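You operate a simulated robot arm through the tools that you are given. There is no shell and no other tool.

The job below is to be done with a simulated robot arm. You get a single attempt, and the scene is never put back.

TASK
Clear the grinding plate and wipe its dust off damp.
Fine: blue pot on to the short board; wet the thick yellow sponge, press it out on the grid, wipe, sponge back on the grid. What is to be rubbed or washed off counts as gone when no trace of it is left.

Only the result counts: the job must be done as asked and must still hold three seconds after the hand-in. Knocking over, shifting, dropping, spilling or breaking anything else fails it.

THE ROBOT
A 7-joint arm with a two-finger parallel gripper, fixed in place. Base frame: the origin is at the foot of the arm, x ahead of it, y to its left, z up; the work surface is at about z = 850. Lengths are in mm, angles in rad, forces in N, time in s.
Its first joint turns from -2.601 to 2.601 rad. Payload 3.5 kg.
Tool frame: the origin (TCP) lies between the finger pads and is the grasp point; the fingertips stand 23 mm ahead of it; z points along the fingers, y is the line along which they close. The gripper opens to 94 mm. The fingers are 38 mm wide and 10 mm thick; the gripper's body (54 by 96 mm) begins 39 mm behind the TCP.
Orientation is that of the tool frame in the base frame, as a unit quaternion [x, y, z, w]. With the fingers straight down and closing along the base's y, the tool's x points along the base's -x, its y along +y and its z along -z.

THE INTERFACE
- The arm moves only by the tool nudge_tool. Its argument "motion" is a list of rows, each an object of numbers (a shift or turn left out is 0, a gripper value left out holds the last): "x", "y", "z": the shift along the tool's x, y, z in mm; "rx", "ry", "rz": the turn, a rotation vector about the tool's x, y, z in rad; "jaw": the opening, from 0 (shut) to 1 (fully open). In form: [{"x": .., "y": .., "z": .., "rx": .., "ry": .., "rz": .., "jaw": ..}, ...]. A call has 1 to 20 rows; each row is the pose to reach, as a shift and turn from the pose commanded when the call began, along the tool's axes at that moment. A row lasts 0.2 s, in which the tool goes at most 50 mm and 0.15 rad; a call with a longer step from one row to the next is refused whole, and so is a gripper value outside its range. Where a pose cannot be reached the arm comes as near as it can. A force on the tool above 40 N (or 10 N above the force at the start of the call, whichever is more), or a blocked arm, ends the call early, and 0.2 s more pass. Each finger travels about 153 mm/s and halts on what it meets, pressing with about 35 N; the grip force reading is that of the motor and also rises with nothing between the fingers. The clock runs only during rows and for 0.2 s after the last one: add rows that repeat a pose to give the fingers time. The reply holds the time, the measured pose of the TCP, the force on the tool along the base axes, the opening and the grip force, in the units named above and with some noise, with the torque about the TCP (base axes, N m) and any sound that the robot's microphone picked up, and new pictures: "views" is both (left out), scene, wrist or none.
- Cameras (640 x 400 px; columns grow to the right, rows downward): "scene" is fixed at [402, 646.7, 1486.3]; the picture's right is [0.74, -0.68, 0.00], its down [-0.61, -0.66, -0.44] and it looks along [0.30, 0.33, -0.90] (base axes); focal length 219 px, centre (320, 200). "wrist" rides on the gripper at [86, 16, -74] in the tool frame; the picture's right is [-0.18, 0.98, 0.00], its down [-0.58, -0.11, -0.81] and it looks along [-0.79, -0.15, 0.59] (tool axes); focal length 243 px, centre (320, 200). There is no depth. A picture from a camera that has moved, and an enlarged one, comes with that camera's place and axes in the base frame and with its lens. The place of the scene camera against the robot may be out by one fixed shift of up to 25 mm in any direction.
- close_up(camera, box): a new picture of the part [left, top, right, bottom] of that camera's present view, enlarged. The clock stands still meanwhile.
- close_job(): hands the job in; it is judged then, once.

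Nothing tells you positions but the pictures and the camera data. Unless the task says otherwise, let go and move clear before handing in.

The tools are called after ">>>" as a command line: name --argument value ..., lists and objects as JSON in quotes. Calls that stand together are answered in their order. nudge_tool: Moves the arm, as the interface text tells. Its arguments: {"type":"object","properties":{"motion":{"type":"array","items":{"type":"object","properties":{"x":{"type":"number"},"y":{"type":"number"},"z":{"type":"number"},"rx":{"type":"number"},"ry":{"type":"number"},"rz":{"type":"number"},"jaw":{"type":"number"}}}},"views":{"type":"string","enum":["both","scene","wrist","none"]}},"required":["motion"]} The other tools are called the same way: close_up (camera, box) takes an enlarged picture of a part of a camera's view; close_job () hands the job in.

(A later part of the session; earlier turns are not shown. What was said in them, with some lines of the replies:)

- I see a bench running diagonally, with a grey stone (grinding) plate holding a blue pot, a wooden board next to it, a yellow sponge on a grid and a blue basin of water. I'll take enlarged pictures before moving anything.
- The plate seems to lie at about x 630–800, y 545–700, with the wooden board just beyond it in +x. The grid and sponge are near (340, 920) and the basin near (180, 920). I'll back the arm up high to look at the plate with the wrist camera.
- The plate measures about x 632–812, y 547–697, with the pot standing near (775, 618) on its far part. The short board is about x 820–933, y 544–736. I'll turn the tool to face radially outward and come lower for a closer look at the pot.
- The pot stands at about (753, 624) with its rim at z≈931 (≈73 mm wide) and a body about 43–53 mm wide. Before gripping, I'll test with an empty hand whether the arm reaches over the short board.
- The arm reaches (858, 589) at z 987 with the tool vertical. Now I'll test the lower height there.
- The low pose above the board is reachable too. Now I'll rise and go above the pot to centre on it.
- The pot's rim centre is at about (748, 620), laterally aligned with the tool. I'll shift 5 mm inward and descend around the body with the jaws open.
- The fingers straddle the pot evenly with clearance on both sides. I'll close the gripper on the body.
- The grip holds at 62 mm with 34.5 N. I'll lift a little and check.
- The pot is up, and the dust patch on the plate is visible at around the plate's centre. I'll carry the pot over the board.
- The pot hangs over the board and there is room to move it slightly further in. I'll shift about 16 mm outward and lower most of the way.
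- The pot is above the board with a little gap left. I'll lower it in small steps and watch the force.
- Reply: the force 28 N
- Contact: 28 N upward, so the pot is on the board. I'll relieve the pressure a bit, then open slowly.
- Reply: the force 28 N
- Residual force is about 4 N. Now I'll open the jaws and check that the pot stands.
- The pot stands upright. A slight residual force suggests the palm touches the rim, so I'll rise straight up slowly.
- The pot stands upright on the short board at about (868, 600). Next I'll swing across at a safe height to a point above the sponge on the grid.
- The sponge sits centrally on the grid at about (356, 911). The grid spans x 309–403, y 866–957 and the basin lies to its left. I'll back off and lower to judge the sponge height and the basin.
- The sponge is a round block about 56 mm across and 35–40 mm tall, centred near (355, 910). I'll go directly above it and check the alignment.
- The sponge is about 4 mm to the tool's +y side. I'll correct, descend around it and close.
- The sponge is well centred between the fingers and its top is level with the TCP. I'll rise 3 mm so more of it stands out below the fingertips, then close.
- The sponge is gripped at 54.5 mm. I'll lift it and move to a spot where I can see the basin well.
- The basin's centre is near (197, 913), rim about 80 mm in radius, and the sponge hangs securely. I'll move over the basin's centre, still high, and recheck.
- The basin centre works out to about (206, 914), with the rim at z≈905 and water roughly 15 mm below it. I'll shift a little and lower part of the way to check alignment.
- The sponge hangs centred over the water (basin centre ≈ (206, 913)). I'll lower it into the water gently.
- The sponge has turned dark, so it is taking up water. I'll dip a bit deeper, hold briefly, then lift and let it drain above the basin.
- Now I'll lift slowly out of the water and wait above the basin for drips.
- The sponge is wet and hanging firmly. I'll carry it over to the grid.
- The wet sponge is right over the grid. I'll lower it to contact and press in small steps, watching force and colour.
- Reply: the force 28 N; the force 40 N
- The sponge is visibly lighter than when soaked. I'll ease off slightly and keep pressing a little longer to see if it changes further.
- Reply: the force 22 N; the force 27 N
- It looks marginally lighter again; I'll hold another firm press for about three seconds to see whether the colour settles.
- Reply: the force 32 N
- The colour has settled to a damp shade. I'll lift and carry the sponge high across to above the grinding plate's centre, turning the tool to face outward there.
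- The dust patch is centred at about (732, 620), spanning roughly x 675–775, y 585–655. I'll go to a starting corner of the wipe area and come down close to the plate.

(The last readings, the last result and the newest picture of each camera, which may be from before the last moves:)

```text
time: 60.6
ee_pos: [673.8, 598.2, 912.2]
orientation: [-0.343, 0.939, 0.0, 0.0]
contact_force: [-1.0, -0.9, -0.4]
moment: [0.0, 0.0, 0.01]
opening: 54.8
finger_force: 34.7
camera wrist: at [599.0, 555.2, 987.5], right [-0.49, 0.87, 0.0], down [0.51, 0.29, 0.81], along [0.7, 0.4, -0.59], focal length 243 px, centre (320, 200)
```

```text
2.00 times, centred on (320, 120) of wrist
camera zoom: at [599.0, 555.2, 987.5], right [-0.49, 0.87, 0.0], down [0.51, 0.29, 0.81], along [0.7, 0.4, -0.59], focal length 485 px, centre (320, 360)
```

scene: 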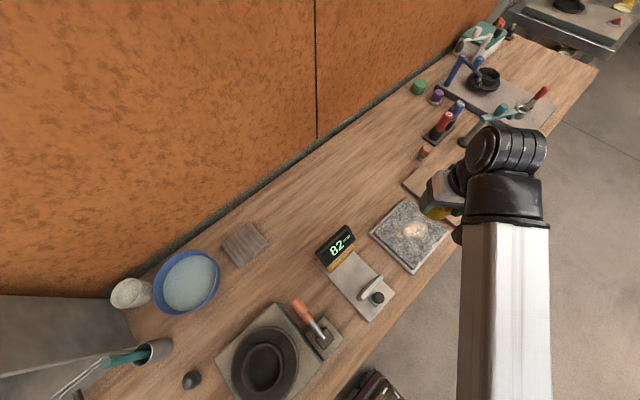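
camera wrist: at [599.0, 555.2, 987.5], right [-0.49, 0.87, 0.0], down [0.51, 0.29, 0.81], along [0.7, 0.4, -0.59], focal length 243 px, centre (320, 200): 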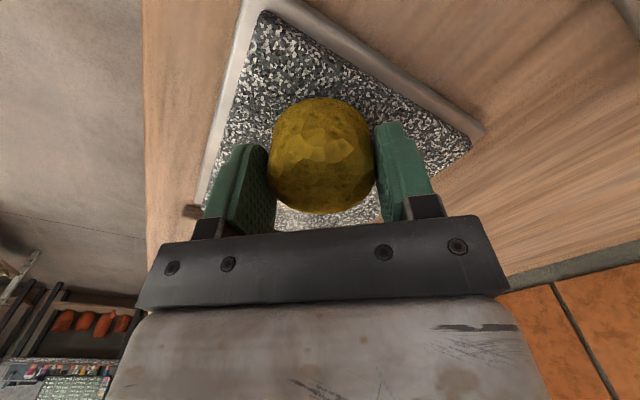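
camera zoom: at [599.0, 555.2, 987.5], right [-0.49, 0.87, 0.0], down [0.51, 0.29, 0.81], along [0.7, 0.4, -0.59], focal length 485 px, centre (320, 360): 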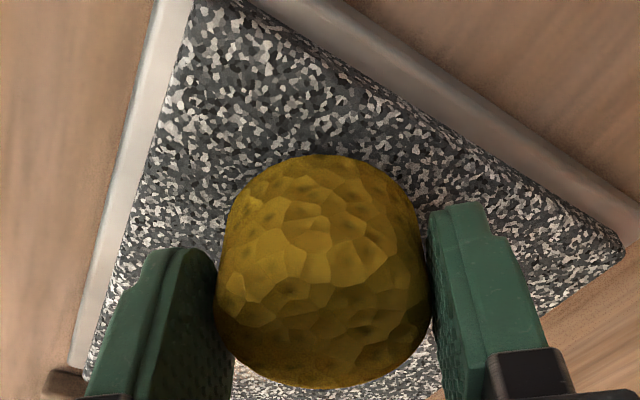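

The sponge is just above the stone near its near corner. I'll lower to contact in small steps.

>>> nudge_tool --motion '[{"z": 2}, {"z": 3.5}, {"z": 5}, {"z": 5}]' --views "none"

```text
time: 61.6
ee_pos: [675.6, 597.8, 909.7]
orientation: [-0.343, 0.939, -0.001, 0.0]
contact_force: [1.2, 1.3, 14.4]
moment: [-0.03, -0.1, 0.0]
opening: 54.6
finger_force: 34.9
```

Contact at 14 N. I'll begin wiping in a zigzag at this height, first over the near half.

>>> nudge_tool --motion '[{"x": -12.9, "y": 15.3}, {"x": -25.8, "y": 30.6}, {"x": -37.4, "y": 44.4}, {"x": -52.7, "y": 31.5}, {"x": -38.5, "y": 14.6}, {"x": -24.3, "y": -2.2}, {"x": -8.9, "y": -20.5}]' --views "both"

>>> close_up --camera "scene" --box '[370, 160, 510, 280]'

>>> close_up --camera "wrist" --box '[160, 0, 480, 220]'

```text
time: 63.2
ee_pos: [696.1, 586.3, 909.6]
orientation: [-0.344, 0.939, 0.0, 0.001]
contact_force: [0.6, 12.3, 21.0]
moment: [0.38, -0.02, 0.07]
opening: 54.4
finger_force: 35.2
camera wrist: at [620.2, 543.7, 984.3], right [-0.49, 0.87, 0.0], down [0.51, 0.29, 0.81], along [0.7, 0.4, -0.59], focal length 243 px, centre (320, 200)
```

scene: 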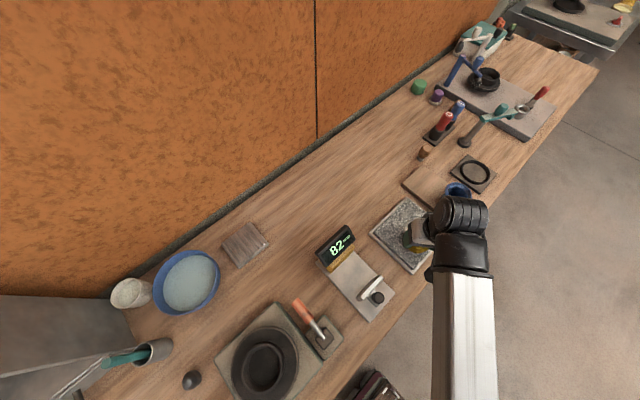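
wrist: 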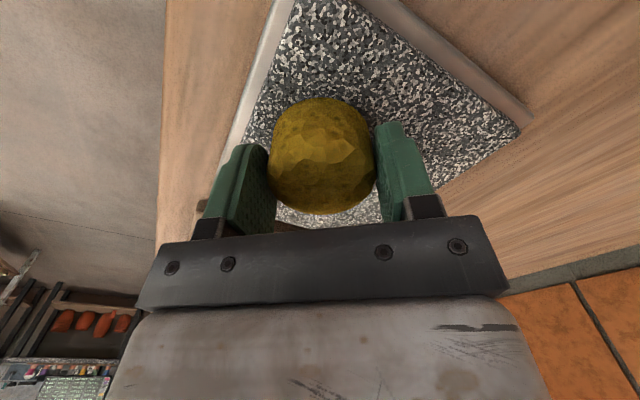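

```text
3.33 times, centred on (440, 220) of scene
camera zoom: at [402.0, 646.7, 1486.3], right [0.74, -0.68, 0.0], down [-0.61, -0.66, -0.44], along [0.3, 0.33, -0.9], focal length 730 px, centre (-80, 133)
```

zoom: 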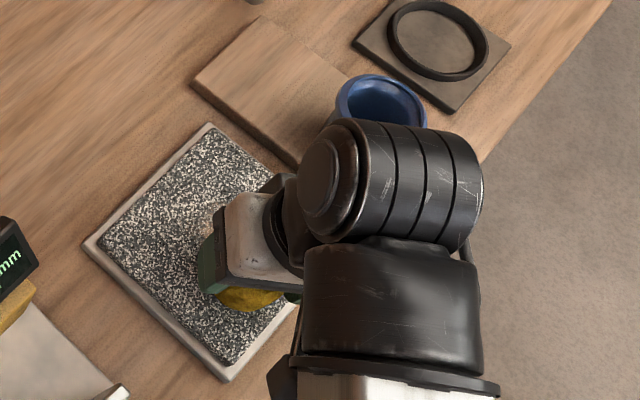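

```text
1.82 times, centred on (320, 110) of wrist
camera zoom: at [620.2, 543.7, 984.3], right [-0.49, 0.87, 0.0], down [0.51, 0.29, 0.81], along [0.7, 0.4, -0.59], focal length 441 px, centre (320, 364)
```

zoom: 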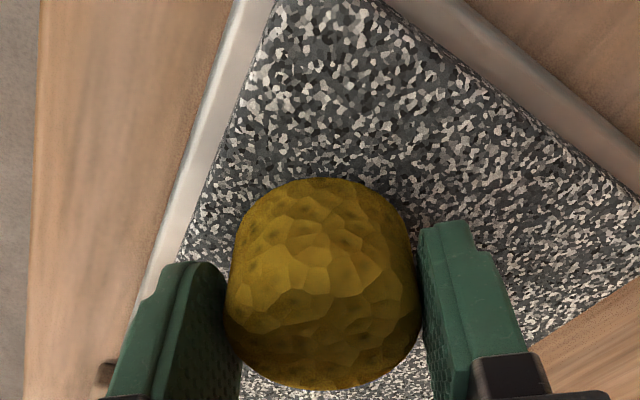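

The near part wipes clean at about 21 N. I'll continue the zigzag over the rest of the dust patch.

>>> nudge_tool --motion '[{"x": -15.3, "y": -12.9}, {"x": -30.1, "y": 4.7}, {"x": -44.9, "y": 22.3}, {"x": -60.4, "y": 40.6}, {"x": -74.2, "y": 29}, {"x": -58.7, "y": 10.7}, {"x": -43.9, "y": -6.9}, {"x": -29.1, "y": -24.5}, {"x": -42.8, "y": -36.1}, {"x": -57.6, "y": -18.5}, {"x": -72.4, "y": -0.9}, {"x": -87.9, "y": 17.4}, {"x": -101.7, "y": 5.8}, {"x": -86.2, "y": -12.5}, {"x": -71.4, "y": -30.1}, {"x": -56.6, "y": -47.7}]' --views "both"

>>> close_up --camera "scene" --box '[370, 160, 510, 280]'

>>> close_up --camera "wrist" --box '[160, 0, 480, 220]'

```text
time: 66.6
ee_pos: [770.4, 587.3, 910.4]
orientation: [-0.343, 0.939, 0.0, 0.001]
contact_force: [1.4, 10.4, 17.1]
moment: [0.29, -0.12, 0.04]
opening: 54.5
finger_force: 34.5
camera wrist: at [693.6, 544.2, 984.2], right [-0.49, 0.87, 0.0], down [0.51, 0.29, 0.81], along [0.7, 0.4, -0.59], focal length 243 px, centre (320, 200)
```

scene: 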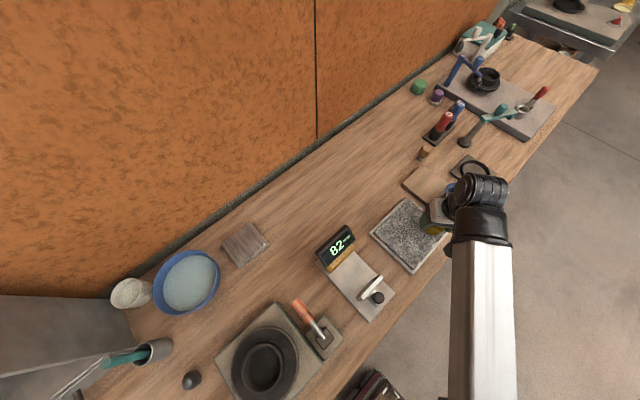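
wrist: 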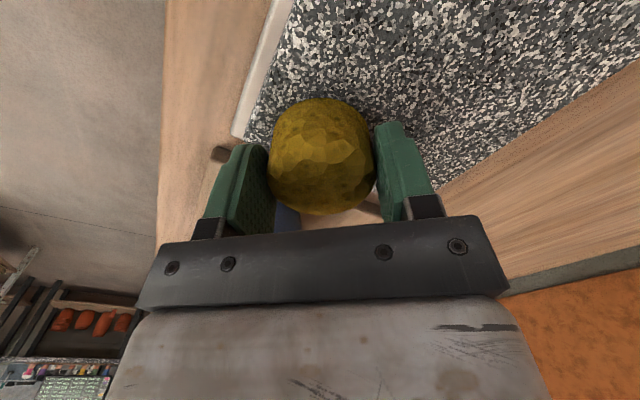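

```text
3.33 times, centred on (440, 220) of scene
camera zoom: at [402.0, 646.7, 1486.3], right [0.74, -0.68, 0.0], down [-0.61, -0.66, -0.44], along [0.3, 0.33, -0.9], focal length 730 px, centre (-80, 133)
```

zoom: 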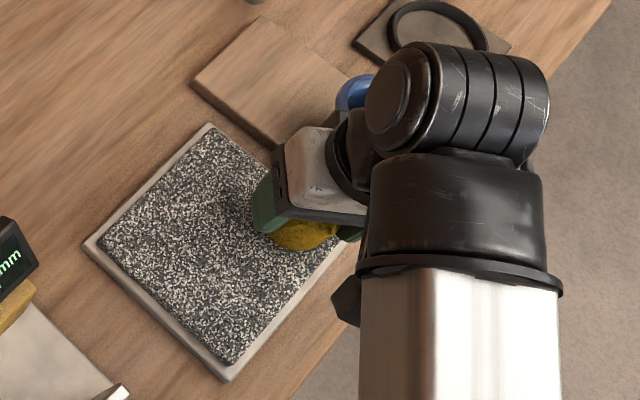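

```text
1.82 times, centred on (320, 110) of wrist
camera zoom: at [693.6, 544.2, 984.2], right [-0.49, 0.87, 0.0], down [0.51, 0.29, 0.81], along [0.7, 0.4, -0.59], focal length 441 px, centre (320, 364)
```

zoom: 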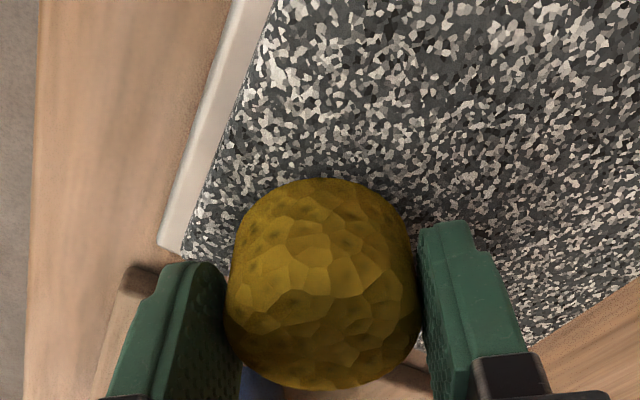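

The plate already looks clean; I'll add a crosswise set of passes to make sure no trace is left.

>>> nudge_tool --motion '[{"x": 24.5, "y": 20.6}, {"x": 49, "y": 41.2}, {"x": 73.4, "y": 61.8}, {"x": 61.8, "y": 75.6}, {"x": 37.4, "y": 55}, {"x": 12.9, "y": 34.4}, {"x": -11.6, "y": 13.8}, {"x": -23.2, "y": 27.5}, {"x": 1.3, "y": 48.1}, {"x": 25.8, "y": 68.7}, {"x": 50.2, "y": 89.3}, {"x": 38.6, "y": 103.1}, {"x": 14.2, "y": 82.5}, {"x": -10.3, "y": 61.9}, {"x": -34.8, "y": 41.3}, {"x": -46.4, "y": 55.1}, {"x": -21.9, "y": 75.7}, {"x": 2.6, "y": 96.3}, {"x": 27, "y": 116.9}]' --views "wrist"

```text
time: 70.6
ee_pos: [672.6, 659.4, 909.0]
orientation: [-0.344, 0.939, -0.001, 0.0]
contact_force: [3.0, -0.5, 7.5]
moment: [-0.02, -0.18, 0.07]
opening: 54.6
finger_force: 34.8
camera wrist: at [597.4, 615.9, 984.2], right [-0.49, 0.87, 0.0], down [0.51, 0.29, 0.81], along [0.7, 0.4, -0.59], focal length 243 px, centre (320, 200)
```

wrist: 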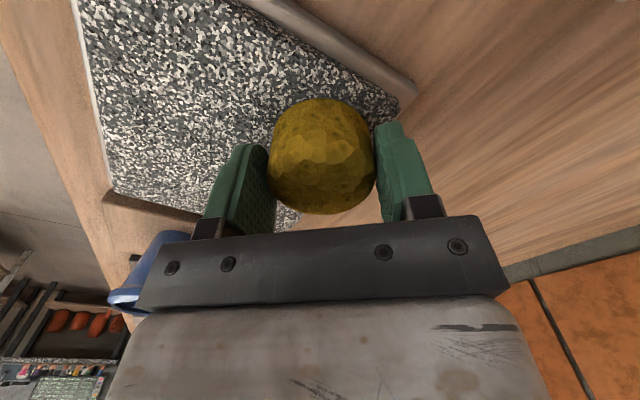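

I'll lift off, carry the sponge high back toward the grid, and inspect the plate with the arm out of the way.

>>> nudge_tool --motion '[{"z": -15}, {"z": -50}, {"z": -90}, {"z": -130}, {"x": 7.6, "y": 36.1, "z": -130, "rz": -0.047}, {"x": 15.2, "y": 72.1, "z": -130, "rz": -0.094}, {"x": 22.8, "y": 108.2, "z": -130, "rz": -0.14}, {"x": 30.4, "y": 144.2, "z": -130, "rz": -0.187}, {"x": 38, "y": 180.3, "z": -130, "rz": -0.234}, {"x": 45.7, "y": 216.3, "z": -130, "rz": -0.281}, {"x": 53.3, "y": 252.4, "z": -130, "rz": -0.328}, {"x": 60.9, "y": 288.4, "z": -130, "rz": -0.375}, {"x": 68.5, "y": 324.5, "z": -130, "rz": -0.421}, {"x": 76.1, "y": 360.5, "z": -130, "rz": -0.468}, {"x": 83.7, "y": 396.6, "z": -130, "rz": -0.515}, {"x": 83.7, "y": 396.6, "z": -130, "rz": -0.515}]' --views "both"

>>> close_up --camera "scene" --box '[365, 185, 455, 280]'

>>> close_up --camera "scene" --box '[370, 140, 510, 280]'

>>> close_up --camera "wrist" --box '[160, 0, 480, 220]'

```text
time: 74.0
ee_pos: [353.5, 908.4, 1035.8]
orientation: [-0.572, 0.821, 0.0, 0.0]
contact_force: [-0.7, -1.0, 0.2]
moment: [-0.04, 0.0, -0.03]
opening: 54.6
finger_force: 34.7
camera wrist: at [309.3, 833.0, 1112.1], right [-0.86, 0.51, 0.0], down [0.3, 0.51, 0.81], along [0.41, 0.69, -0.59], focal length 243 px, centre (320, 200)
```

scene: 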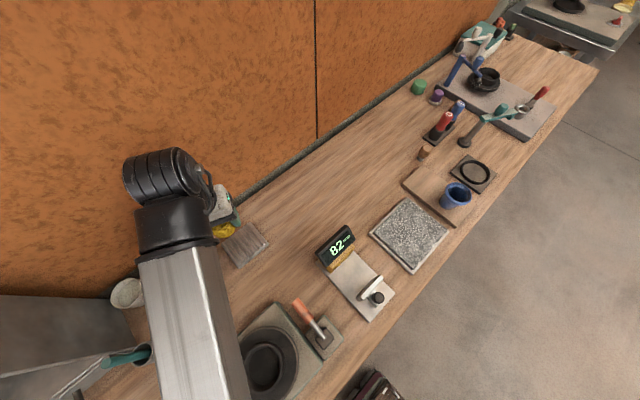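
wrist: 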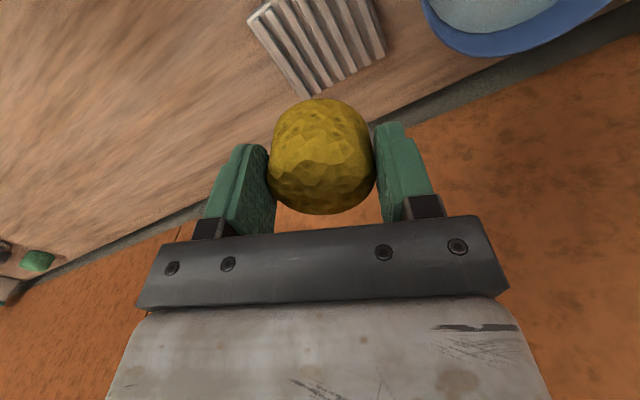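

```text
4.21 times, centred on (410, 232) of scene
camera zoom: at [402.0, 646.7, 1486.3], right [0.74, -0.68, 0.0], down [-0.61, -0.66, -0.44], along [0.3, 0.33, -0.9], focal length 922 px, centre (-59, 63)
```

zoom: 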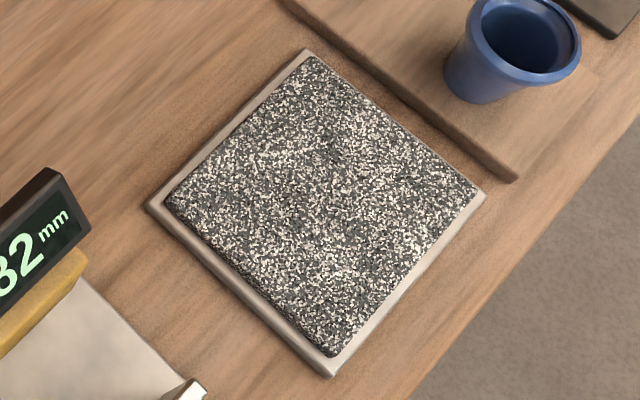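

```text
2.86 times, centred on (440, 210) of scene
camera zoom: at [402.0, 646.7, 1486.3], right [0.74, -0.68, 0.0], down [-0.61, -0.66, -0.44], along [0.3, 0.33, -0.9], focal length 626 px, centre (-23, 171)
```

zoom: 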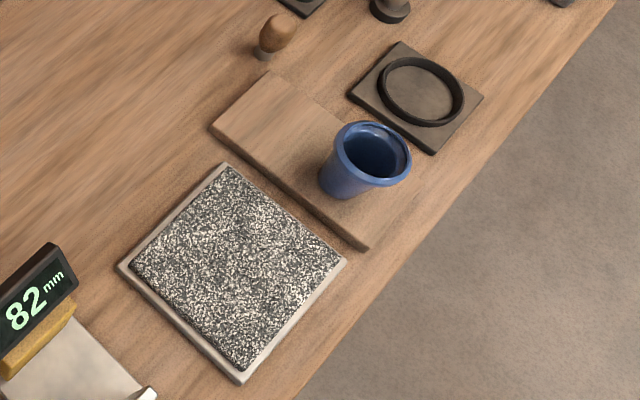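

```text
1.82 times, centred on (320, 110) of wrist
camera zoom: at [309.3, 833.0, 1112.1], right [-0.86, 0.51, 0.0], down [0.3, 0.51, 0.81], along [0.41, 0.69, -0.59], focal length 441 px, centre (320, 364)
```

zoom: 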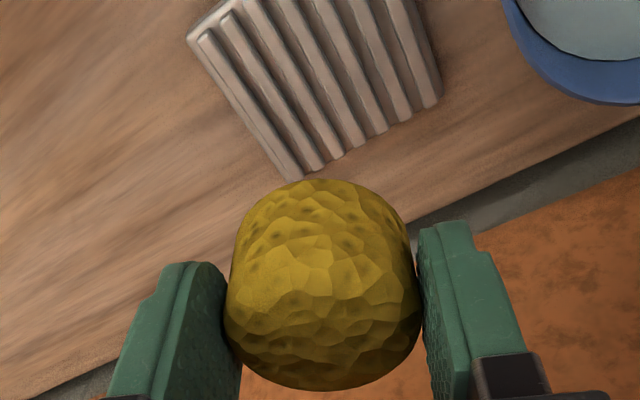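

>>> close_up --camera "scene" --box '[385, 200, 445, 240]'

>>> close_up --camera "scene" --box '[375, 220, 435, 270]'

```text
10.00 times, centred on (415, 220) of scene
camera zoom: at [402.0, 646.7, 1486.3], right [0.74, -0.68, 0.0], down [-0.61, -0.66, -0.44], along [0.3, 0.33, -0.9], focal length 2190 px, centre (-630, 0)
```

zoom: 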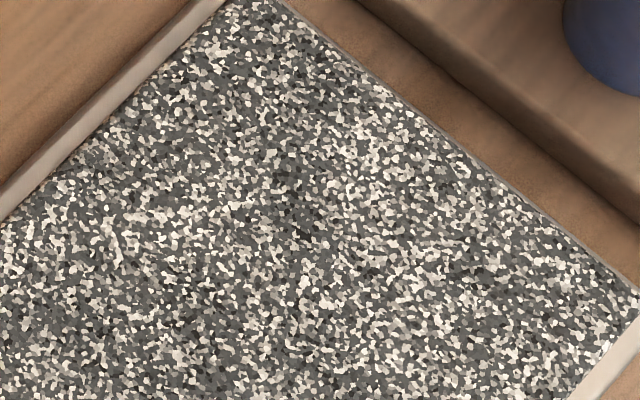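

```text
8.00 times, centred on (405, 245) of scene
camera zoom: at [402.0, 646.7, 1486.3], right [0.74, -0.68, 0.0], down [-0.61, -0.66, -0.44], along [0.3, 0.33, -0.9], focal length 1752 px, centre (-360, -160)
```

zoom: 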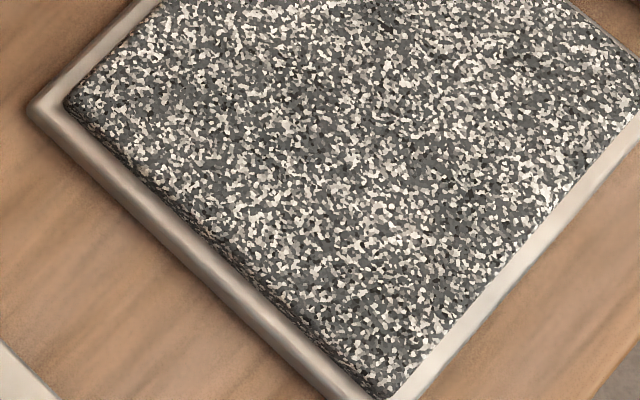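

The plate is clean with no dust visible. Now I'll lower the sponge back onto the grid.

>>> nudge_tool --motion '[{"z": 35}, {"z": 70}, {"z": 95}, {"z": 112}, {"z": 118}, {"z": 118}]' --views "wrist"

>>> close_up --camera "wrist" --box '[180, 20, 460, 220]'

```text
time: 75.4
ee_pos: [353.4, 908.2, 919.2]
orientation: [-0.571, 0.821, 0.0, 0.001]
contact_force: [1.0, 0.2, -0.6]
moment: [0.0, -0.02, 0.03]
opening: 54.6
finger_force: 34.7
camera wrist: at [309.0, 833.0, 994.3], right [-0.86, 0.52, 0.0], down [0.3, 0.51, 0.81], along [0.42, 0.69, -0.59], focal length 243 px, centre (320, 200)
```

wrist: 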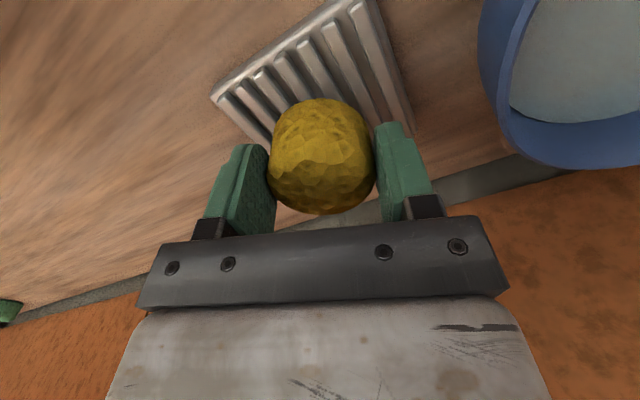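

```text
2.00 times, centred on (320, 120) of wrist
camera zoom: at [309.0, 833.0, 994.3], right [-0.86, 0.52, 0.0], down [0.3, 0.51, 0.81], along [0.42, 0.69, -0.59], focal length 485 px, centre (320, 360)
```

zoom: 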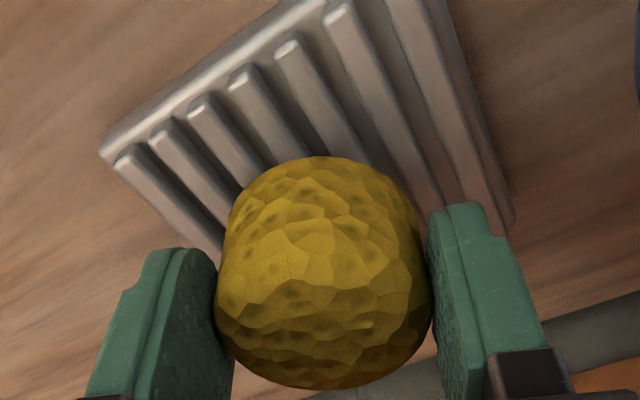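

>>> nudge_tool --motion '[{"z": 4}, {"z": 7}, {"z": 9}, {"z": 9}]' --views "none"

```text
time: 76.4
ee_pos: [354.6, 908.3, 911.6]
orientation: [-0.571, 0.821, 0.0, 0.0]
contact_force: [-0.2, -0.4, -0.4]
moment: [-0.02, 0.01, -0.01]
opening: 54.5
finger_force: 35.1
```

>>> nudge_tool --motion '[{"z": 0.7}, {"z": 1.4}, {"z": 1.4}]' --views "none"

```text
time: 77.2
ee_pos: [354.1, 908.3, 910.3]
orientation: [-0.57, 0.822, 0.0, 0.0]
contact_force: [-0.9, -0.7, 0.1]
moment: [0.02, -0.01, 0.04]
opening: 54.7
finger_force: 35.4
```

>>> nudge_tool --motion '[{"z": 0.6}, {"z": 1.0}, {"z": 1.0}]' --views "none"

```text
time: 78.0
ee_pos: [354.1, 908.9, 909.3]
orientation: [-0.571, 0.821, 0.0, 0.0]
contact_force: [0.5, 0.2, 4.1]
moment: [0.0, -0.05, 0.01]
opening: 54.7
finger_force: 35.4
```

Light contact (4 N) with the grid. I'll open the fingers gradually and let the sponge rest.

>>> nudge_tool --motion '[{"jaw": 0.6}, {"jaw": 0.66}, {"jaw": 0.75}, {"jaw": 0.9}, {"jaw": 1.0}, {"jaw": 1.0}]' --views "wrist"

>>> close_up --camera "wrist" --box '[180, 20, 460, 220]'

```text
time: 79.4
ee_pos: [355.0, 908.3, 909.9]
orientation: [-0.57, 0.821, 0.001, 0.0]
contact_force: [0.1, -0.5, -0.6]
moment: [0.03, 0.0, -0.01]
opening: 94.2
finger_force: 0.1
camera wrist: at [310.0, 833.9, 984.2], right [-0.86, 0.52, 0.0], down [0.3, 0.51, 0.81], along [0.42, 0.69, -0.59], focal length 243 px, centre (320, 200)
```

wrist: 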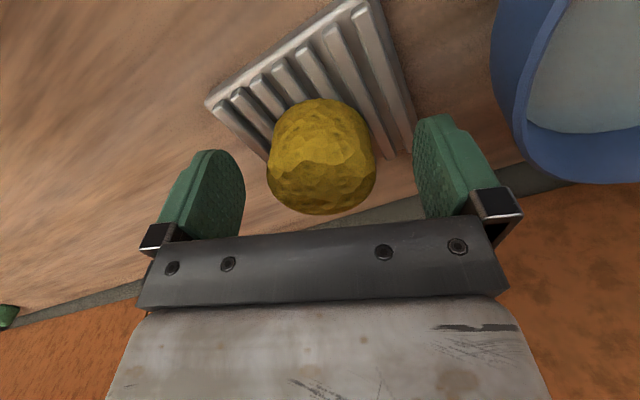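

```text
2.00 times, centred on (320, 120) of wrist
camera zoom: at [310.0, 833.9, 984.2], right [-0.86, 0.52, 0.0], down [0.3, 0.51, 0.81], along [0.42, 0.69, -0.59], focal length 485 px, centre (320, 360)
```

zoom: 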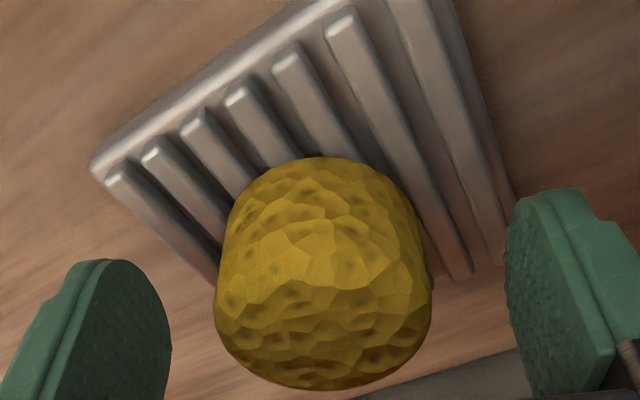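

The sponge rests on the grid. I'll rise straight up and clear.

>>> nudge_tool --motion '[{"z": -10}, {"z": -30}, {"z": -60}, {"z": -100}, {"z": -140}, {"x": 30, "z": -170}, {"x": 60, "z": -180}, {"x": 100, "z": -180}, {"x": 100, "z": -180}]' --views "both"

>>> close_up --camera "wrist" --box '[180, 20, 460, 220]'

>>> close_up --camera "scene" --box '[150, 180, 330, 310]'

>>> close_up --camera "scene" --box '[365, 140, 505, 280]'

```text
time: 81.4
ee_pos: [321.0, 813.6, 1087.6]
orientation: [-0.569, 0.822, 0.001, 0.004]
contact_force: [3.0, 6.2, -12.4]
moment: [0.46, -0.4, -0.08]
opening: 94.2
finger_force: 0.0
stopped in row 9: the force on the tool passed its limit at 42 N (the readings are from after the stop); the commanded pose is now the measured one
camera wrist: at [275.8, 738.8, 1162.0], right [-0.86, 0.52, 0.0], down [0.3, 0.5, 0.81], along [0.42, 0.69, -0.59], focal length 243 px, centre (320, 200)
```

scene: 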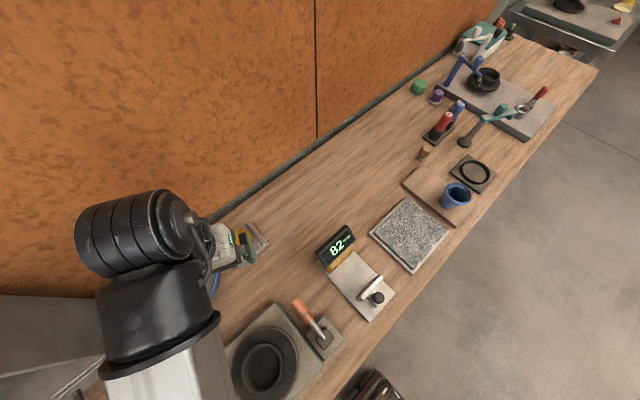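
wrist: 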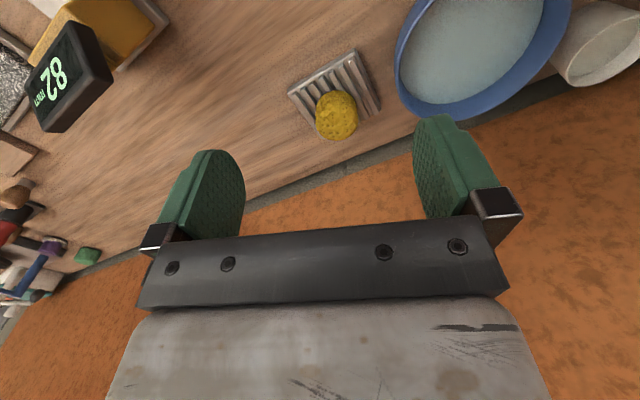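

```text
2.00 times, centred on (320, 120) of wrist
camera zoom: at [275.8, 738.8, 1162.0], right [-0.86, 0.52, 0.0], down [0.3, 0.5, 0.81], along [0.42, 0.69, -0.59], focal length 485 px, centre (320, 360)
```

zoom: 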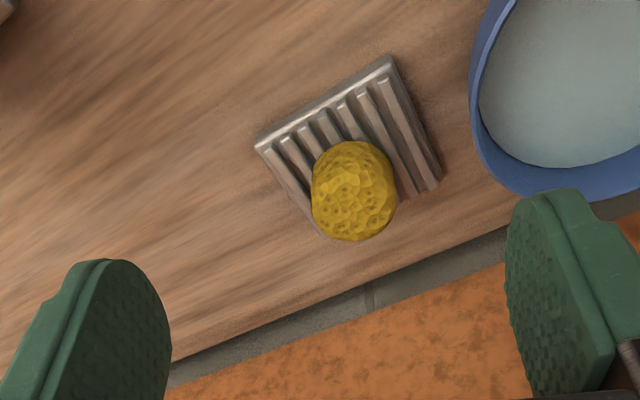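

```text
3.08 times, centred on (240, 245) of scene
camera zoom: at [402.0, 646.7, 1486.3], right [0.74, -0.68, 0.0], down [-0.61, -0.66, -0.44], along [0.3, 0.33, -0.9], focal length 674 px, centre (566, 62)
```

zoom: 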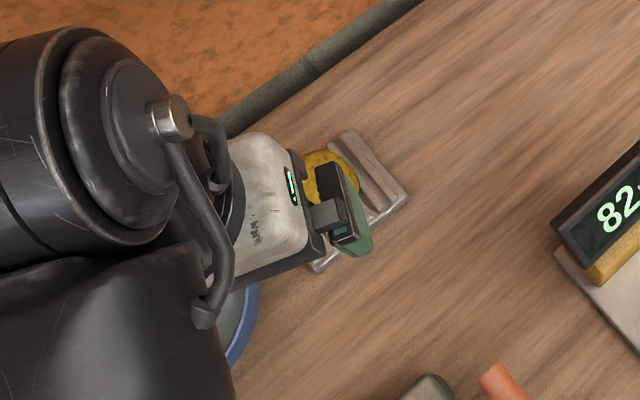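

```text
2.86 times, centred on (435, 210) of scene
camera zoom: at [402.0, 646.7, 1486.3], right [0.74, -0.68, 0.0], down [-0.61, -0.66, -0.44], along [0.3, 0.33, -0.9], focal length 626 px, centre (-9, 171)
```

zoom: 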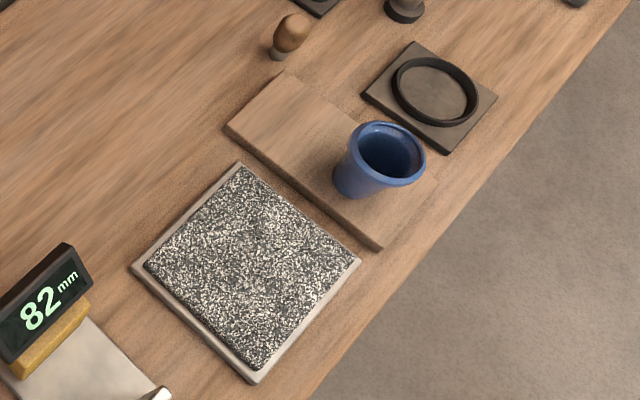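

Everything is in place; the last move stopped on a force spike at height, with nothing near the gripper. I'll hold still and read the force again.

>>> nudge_tool --motion '[{"z": 0}, {"z": 0}, {"z": 0}]' --views "both"

```text
time: 82.2
ee_pos: [319.5, 814.8, 1087.7]
orientation: [-0.57, 0.822, 0.001, 0.004]
contact_force: [4.8, 7.1, -22.1]
moment: [1.03, -0.88, -0.15]
opening: 94.0
finger_force: 0.0
camera wrist: at [275.6, 738.6, 1162.3], right [-0.86, 0.52, 0.0], down [0.3, 0.5, 0.81], along [0.42, 0.69, -0.59], focal length 243 px, centre (320, 200)
```

scene: 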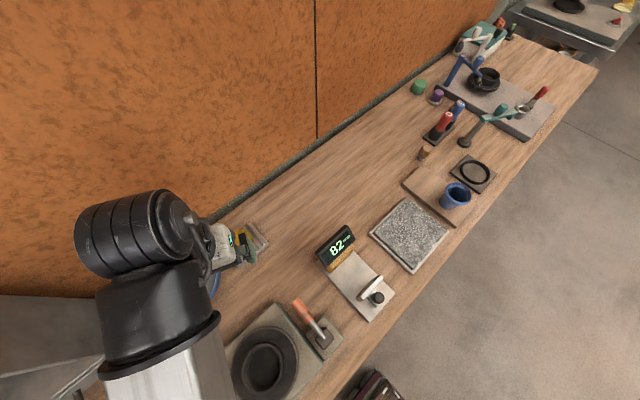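
wrist: 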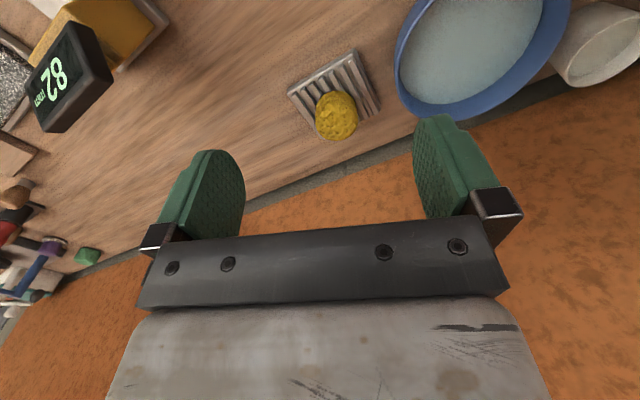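

The residual force acts at the camera mount, pressing down, so the gripper is touching the arm's own forearm in this folded pose. I'll move outward and slightly down, well above the sponge, to free it.

>>> nudge_tool --motion '[{"x": -15, "z": 8}, {"x": -35, "z": 16}, {"x": -60, "z": 25}, {"x": -60, "z": 25}, {"x": -60, "z": 25}]' --views "both"

```text
time: 83.4
ee_pos: [340.6, 870.6, 1062.8]
orientation: [-0.57, 0.822, 0.001, 0.003]
contact_force: [-0.4, -0.4, 0.1]
moment: [-0.03, 0.01, -0.05]
opening: 94.0
finger_force: 0.1
camera wrist: at [297.0, 795.7, 1136.8], right [-0.86, 0.52, 0.0], down [0.3, 0.5, 0.81], along [0.42, 0.69, -0.59], focal length 243 px, centre (320, 200)
```

scene: 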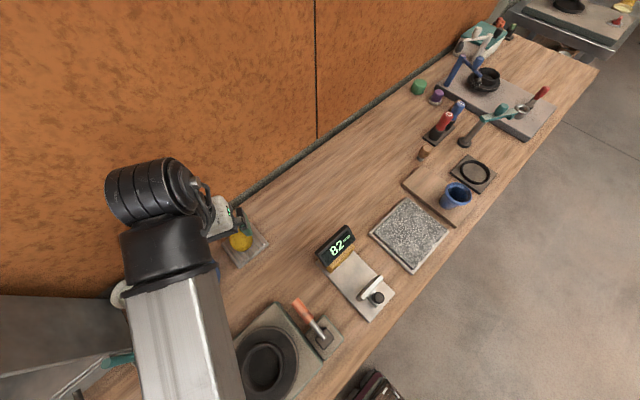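
wrist: 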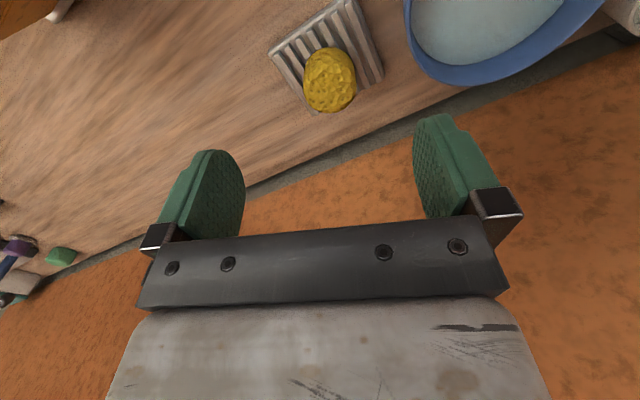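

The force is back to zero and the arm is free. I'll do a last check of the grid, basin surroundings, plate and board.

>>> close_up --camera "wrist" --box '[240, 0, 560, 140]'

>>> close_up --camera "scene" --box '[360, 150, 510, 280]'

>>> close_up --camera "scene" --box '[200, 190, 300, 280]'

```text
2.00 times, centred on (400, 70) of wrist
camera zoom: at [297.0, 795.7, 1136.8], right [-0.86, 0.52, 0.0], down [0.3, 0.5, 0.81], along [0.42, 0.69, -0.59], focal length 485 px, centre (160, 460)
```

zoom: 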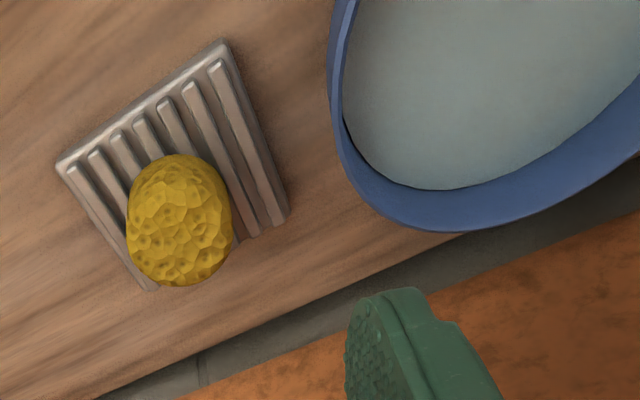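

```text
3.08 times, centred on (435, 215) of scene
camera zoom: at [402.0, 646.7, 1486.3], right [0.74, -0.68, 0.0], down [-0.61, -0.66, -0.44], along [0.3, 0.33, -0.9], focal length 674 px, centre (-34, 154)
```

zoom: 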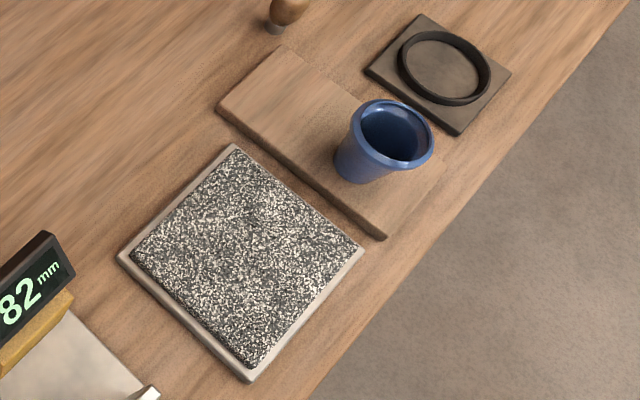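

```text
4.44 times, centred on (250, 235) of scene
camera zoom: at [402.0, 646.7, 1486.3], right [0.74, -0.68, 0.0], down [-0.61, -0.66, -0.44], along [0.3, 0.33, -0.9], focal length 973 px, centre (631, 44)
```

zoom: 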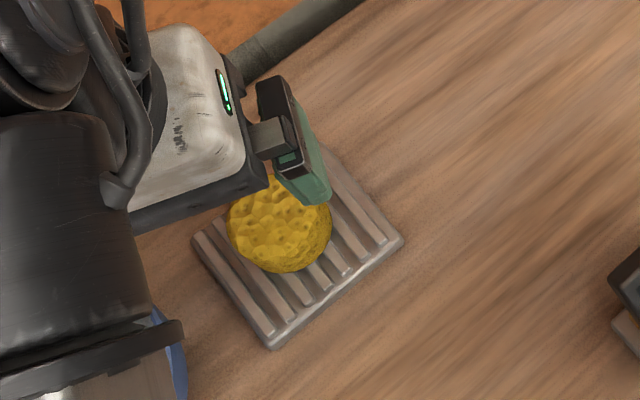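

>>> close_up --camera "scene" --box '[400, 205, 432, 230]'

>>> close_up --camera "scene" --box '[395, 220, 435, 245]'

```text
16.00 times, centred on (416, 218) of scene
camera zoom: at [402.0, 646.7, 1486.3], right [0.74, -0.68, 0.0], down [-0.61, -0.66, -0.44], along [0.3, 0.33, -0.9], focal length 3504 px, centre (-1216, -80)
```

zoom: 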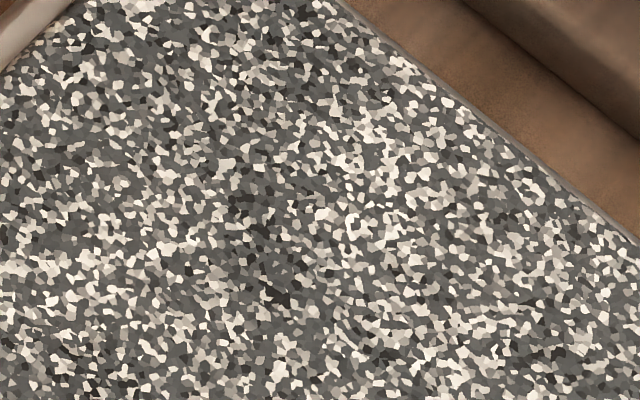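

```text
16.00 times, centred on (415, 232) of scene
camera zoom: at [402.0, 646.7, 1486.3], right [0.74, -0.68, 0.0], down [-0.61, -0.66, -0.44], along [0.3, 0.33, -0.9], focal length 3504 px, centre (-1200, -320)
```

zoom: 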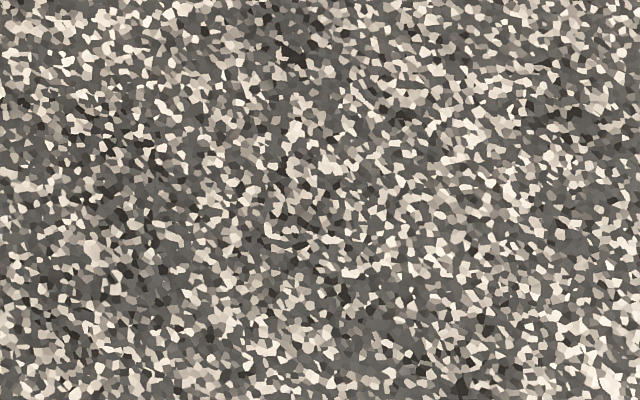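

The stone shows only its own grain with no dust left, the blue pot stands upright on the short board, and the sponge rests on the grid with the arm clear. I'm handing the job in.

>>> close_job

```text
The job is handed in.
```

The job is handed in. The grinding plate is clear, and its dust has been wiped off damp. Close-ups showed only the stone's own grain.

- **Pot:** the blue pot stands upright on the short board.
- **Sponge:** I wetted the yellow sponge in the basin and pressed it out on the grid until its colour settled. I then wiped the dusty middle of the plate in two crosswise sets of passes. The sponge is back on the grid.
- **Everything else:** I saw nothing knocked over, moved or spilled.

While I was pulling clear at the end, the arm stopped on a force spike high above the bench. From the readings, the gripper had most likely touched the arm's own forearm. I moved it free, the force returned to zero, and nothing on the bench was affected.
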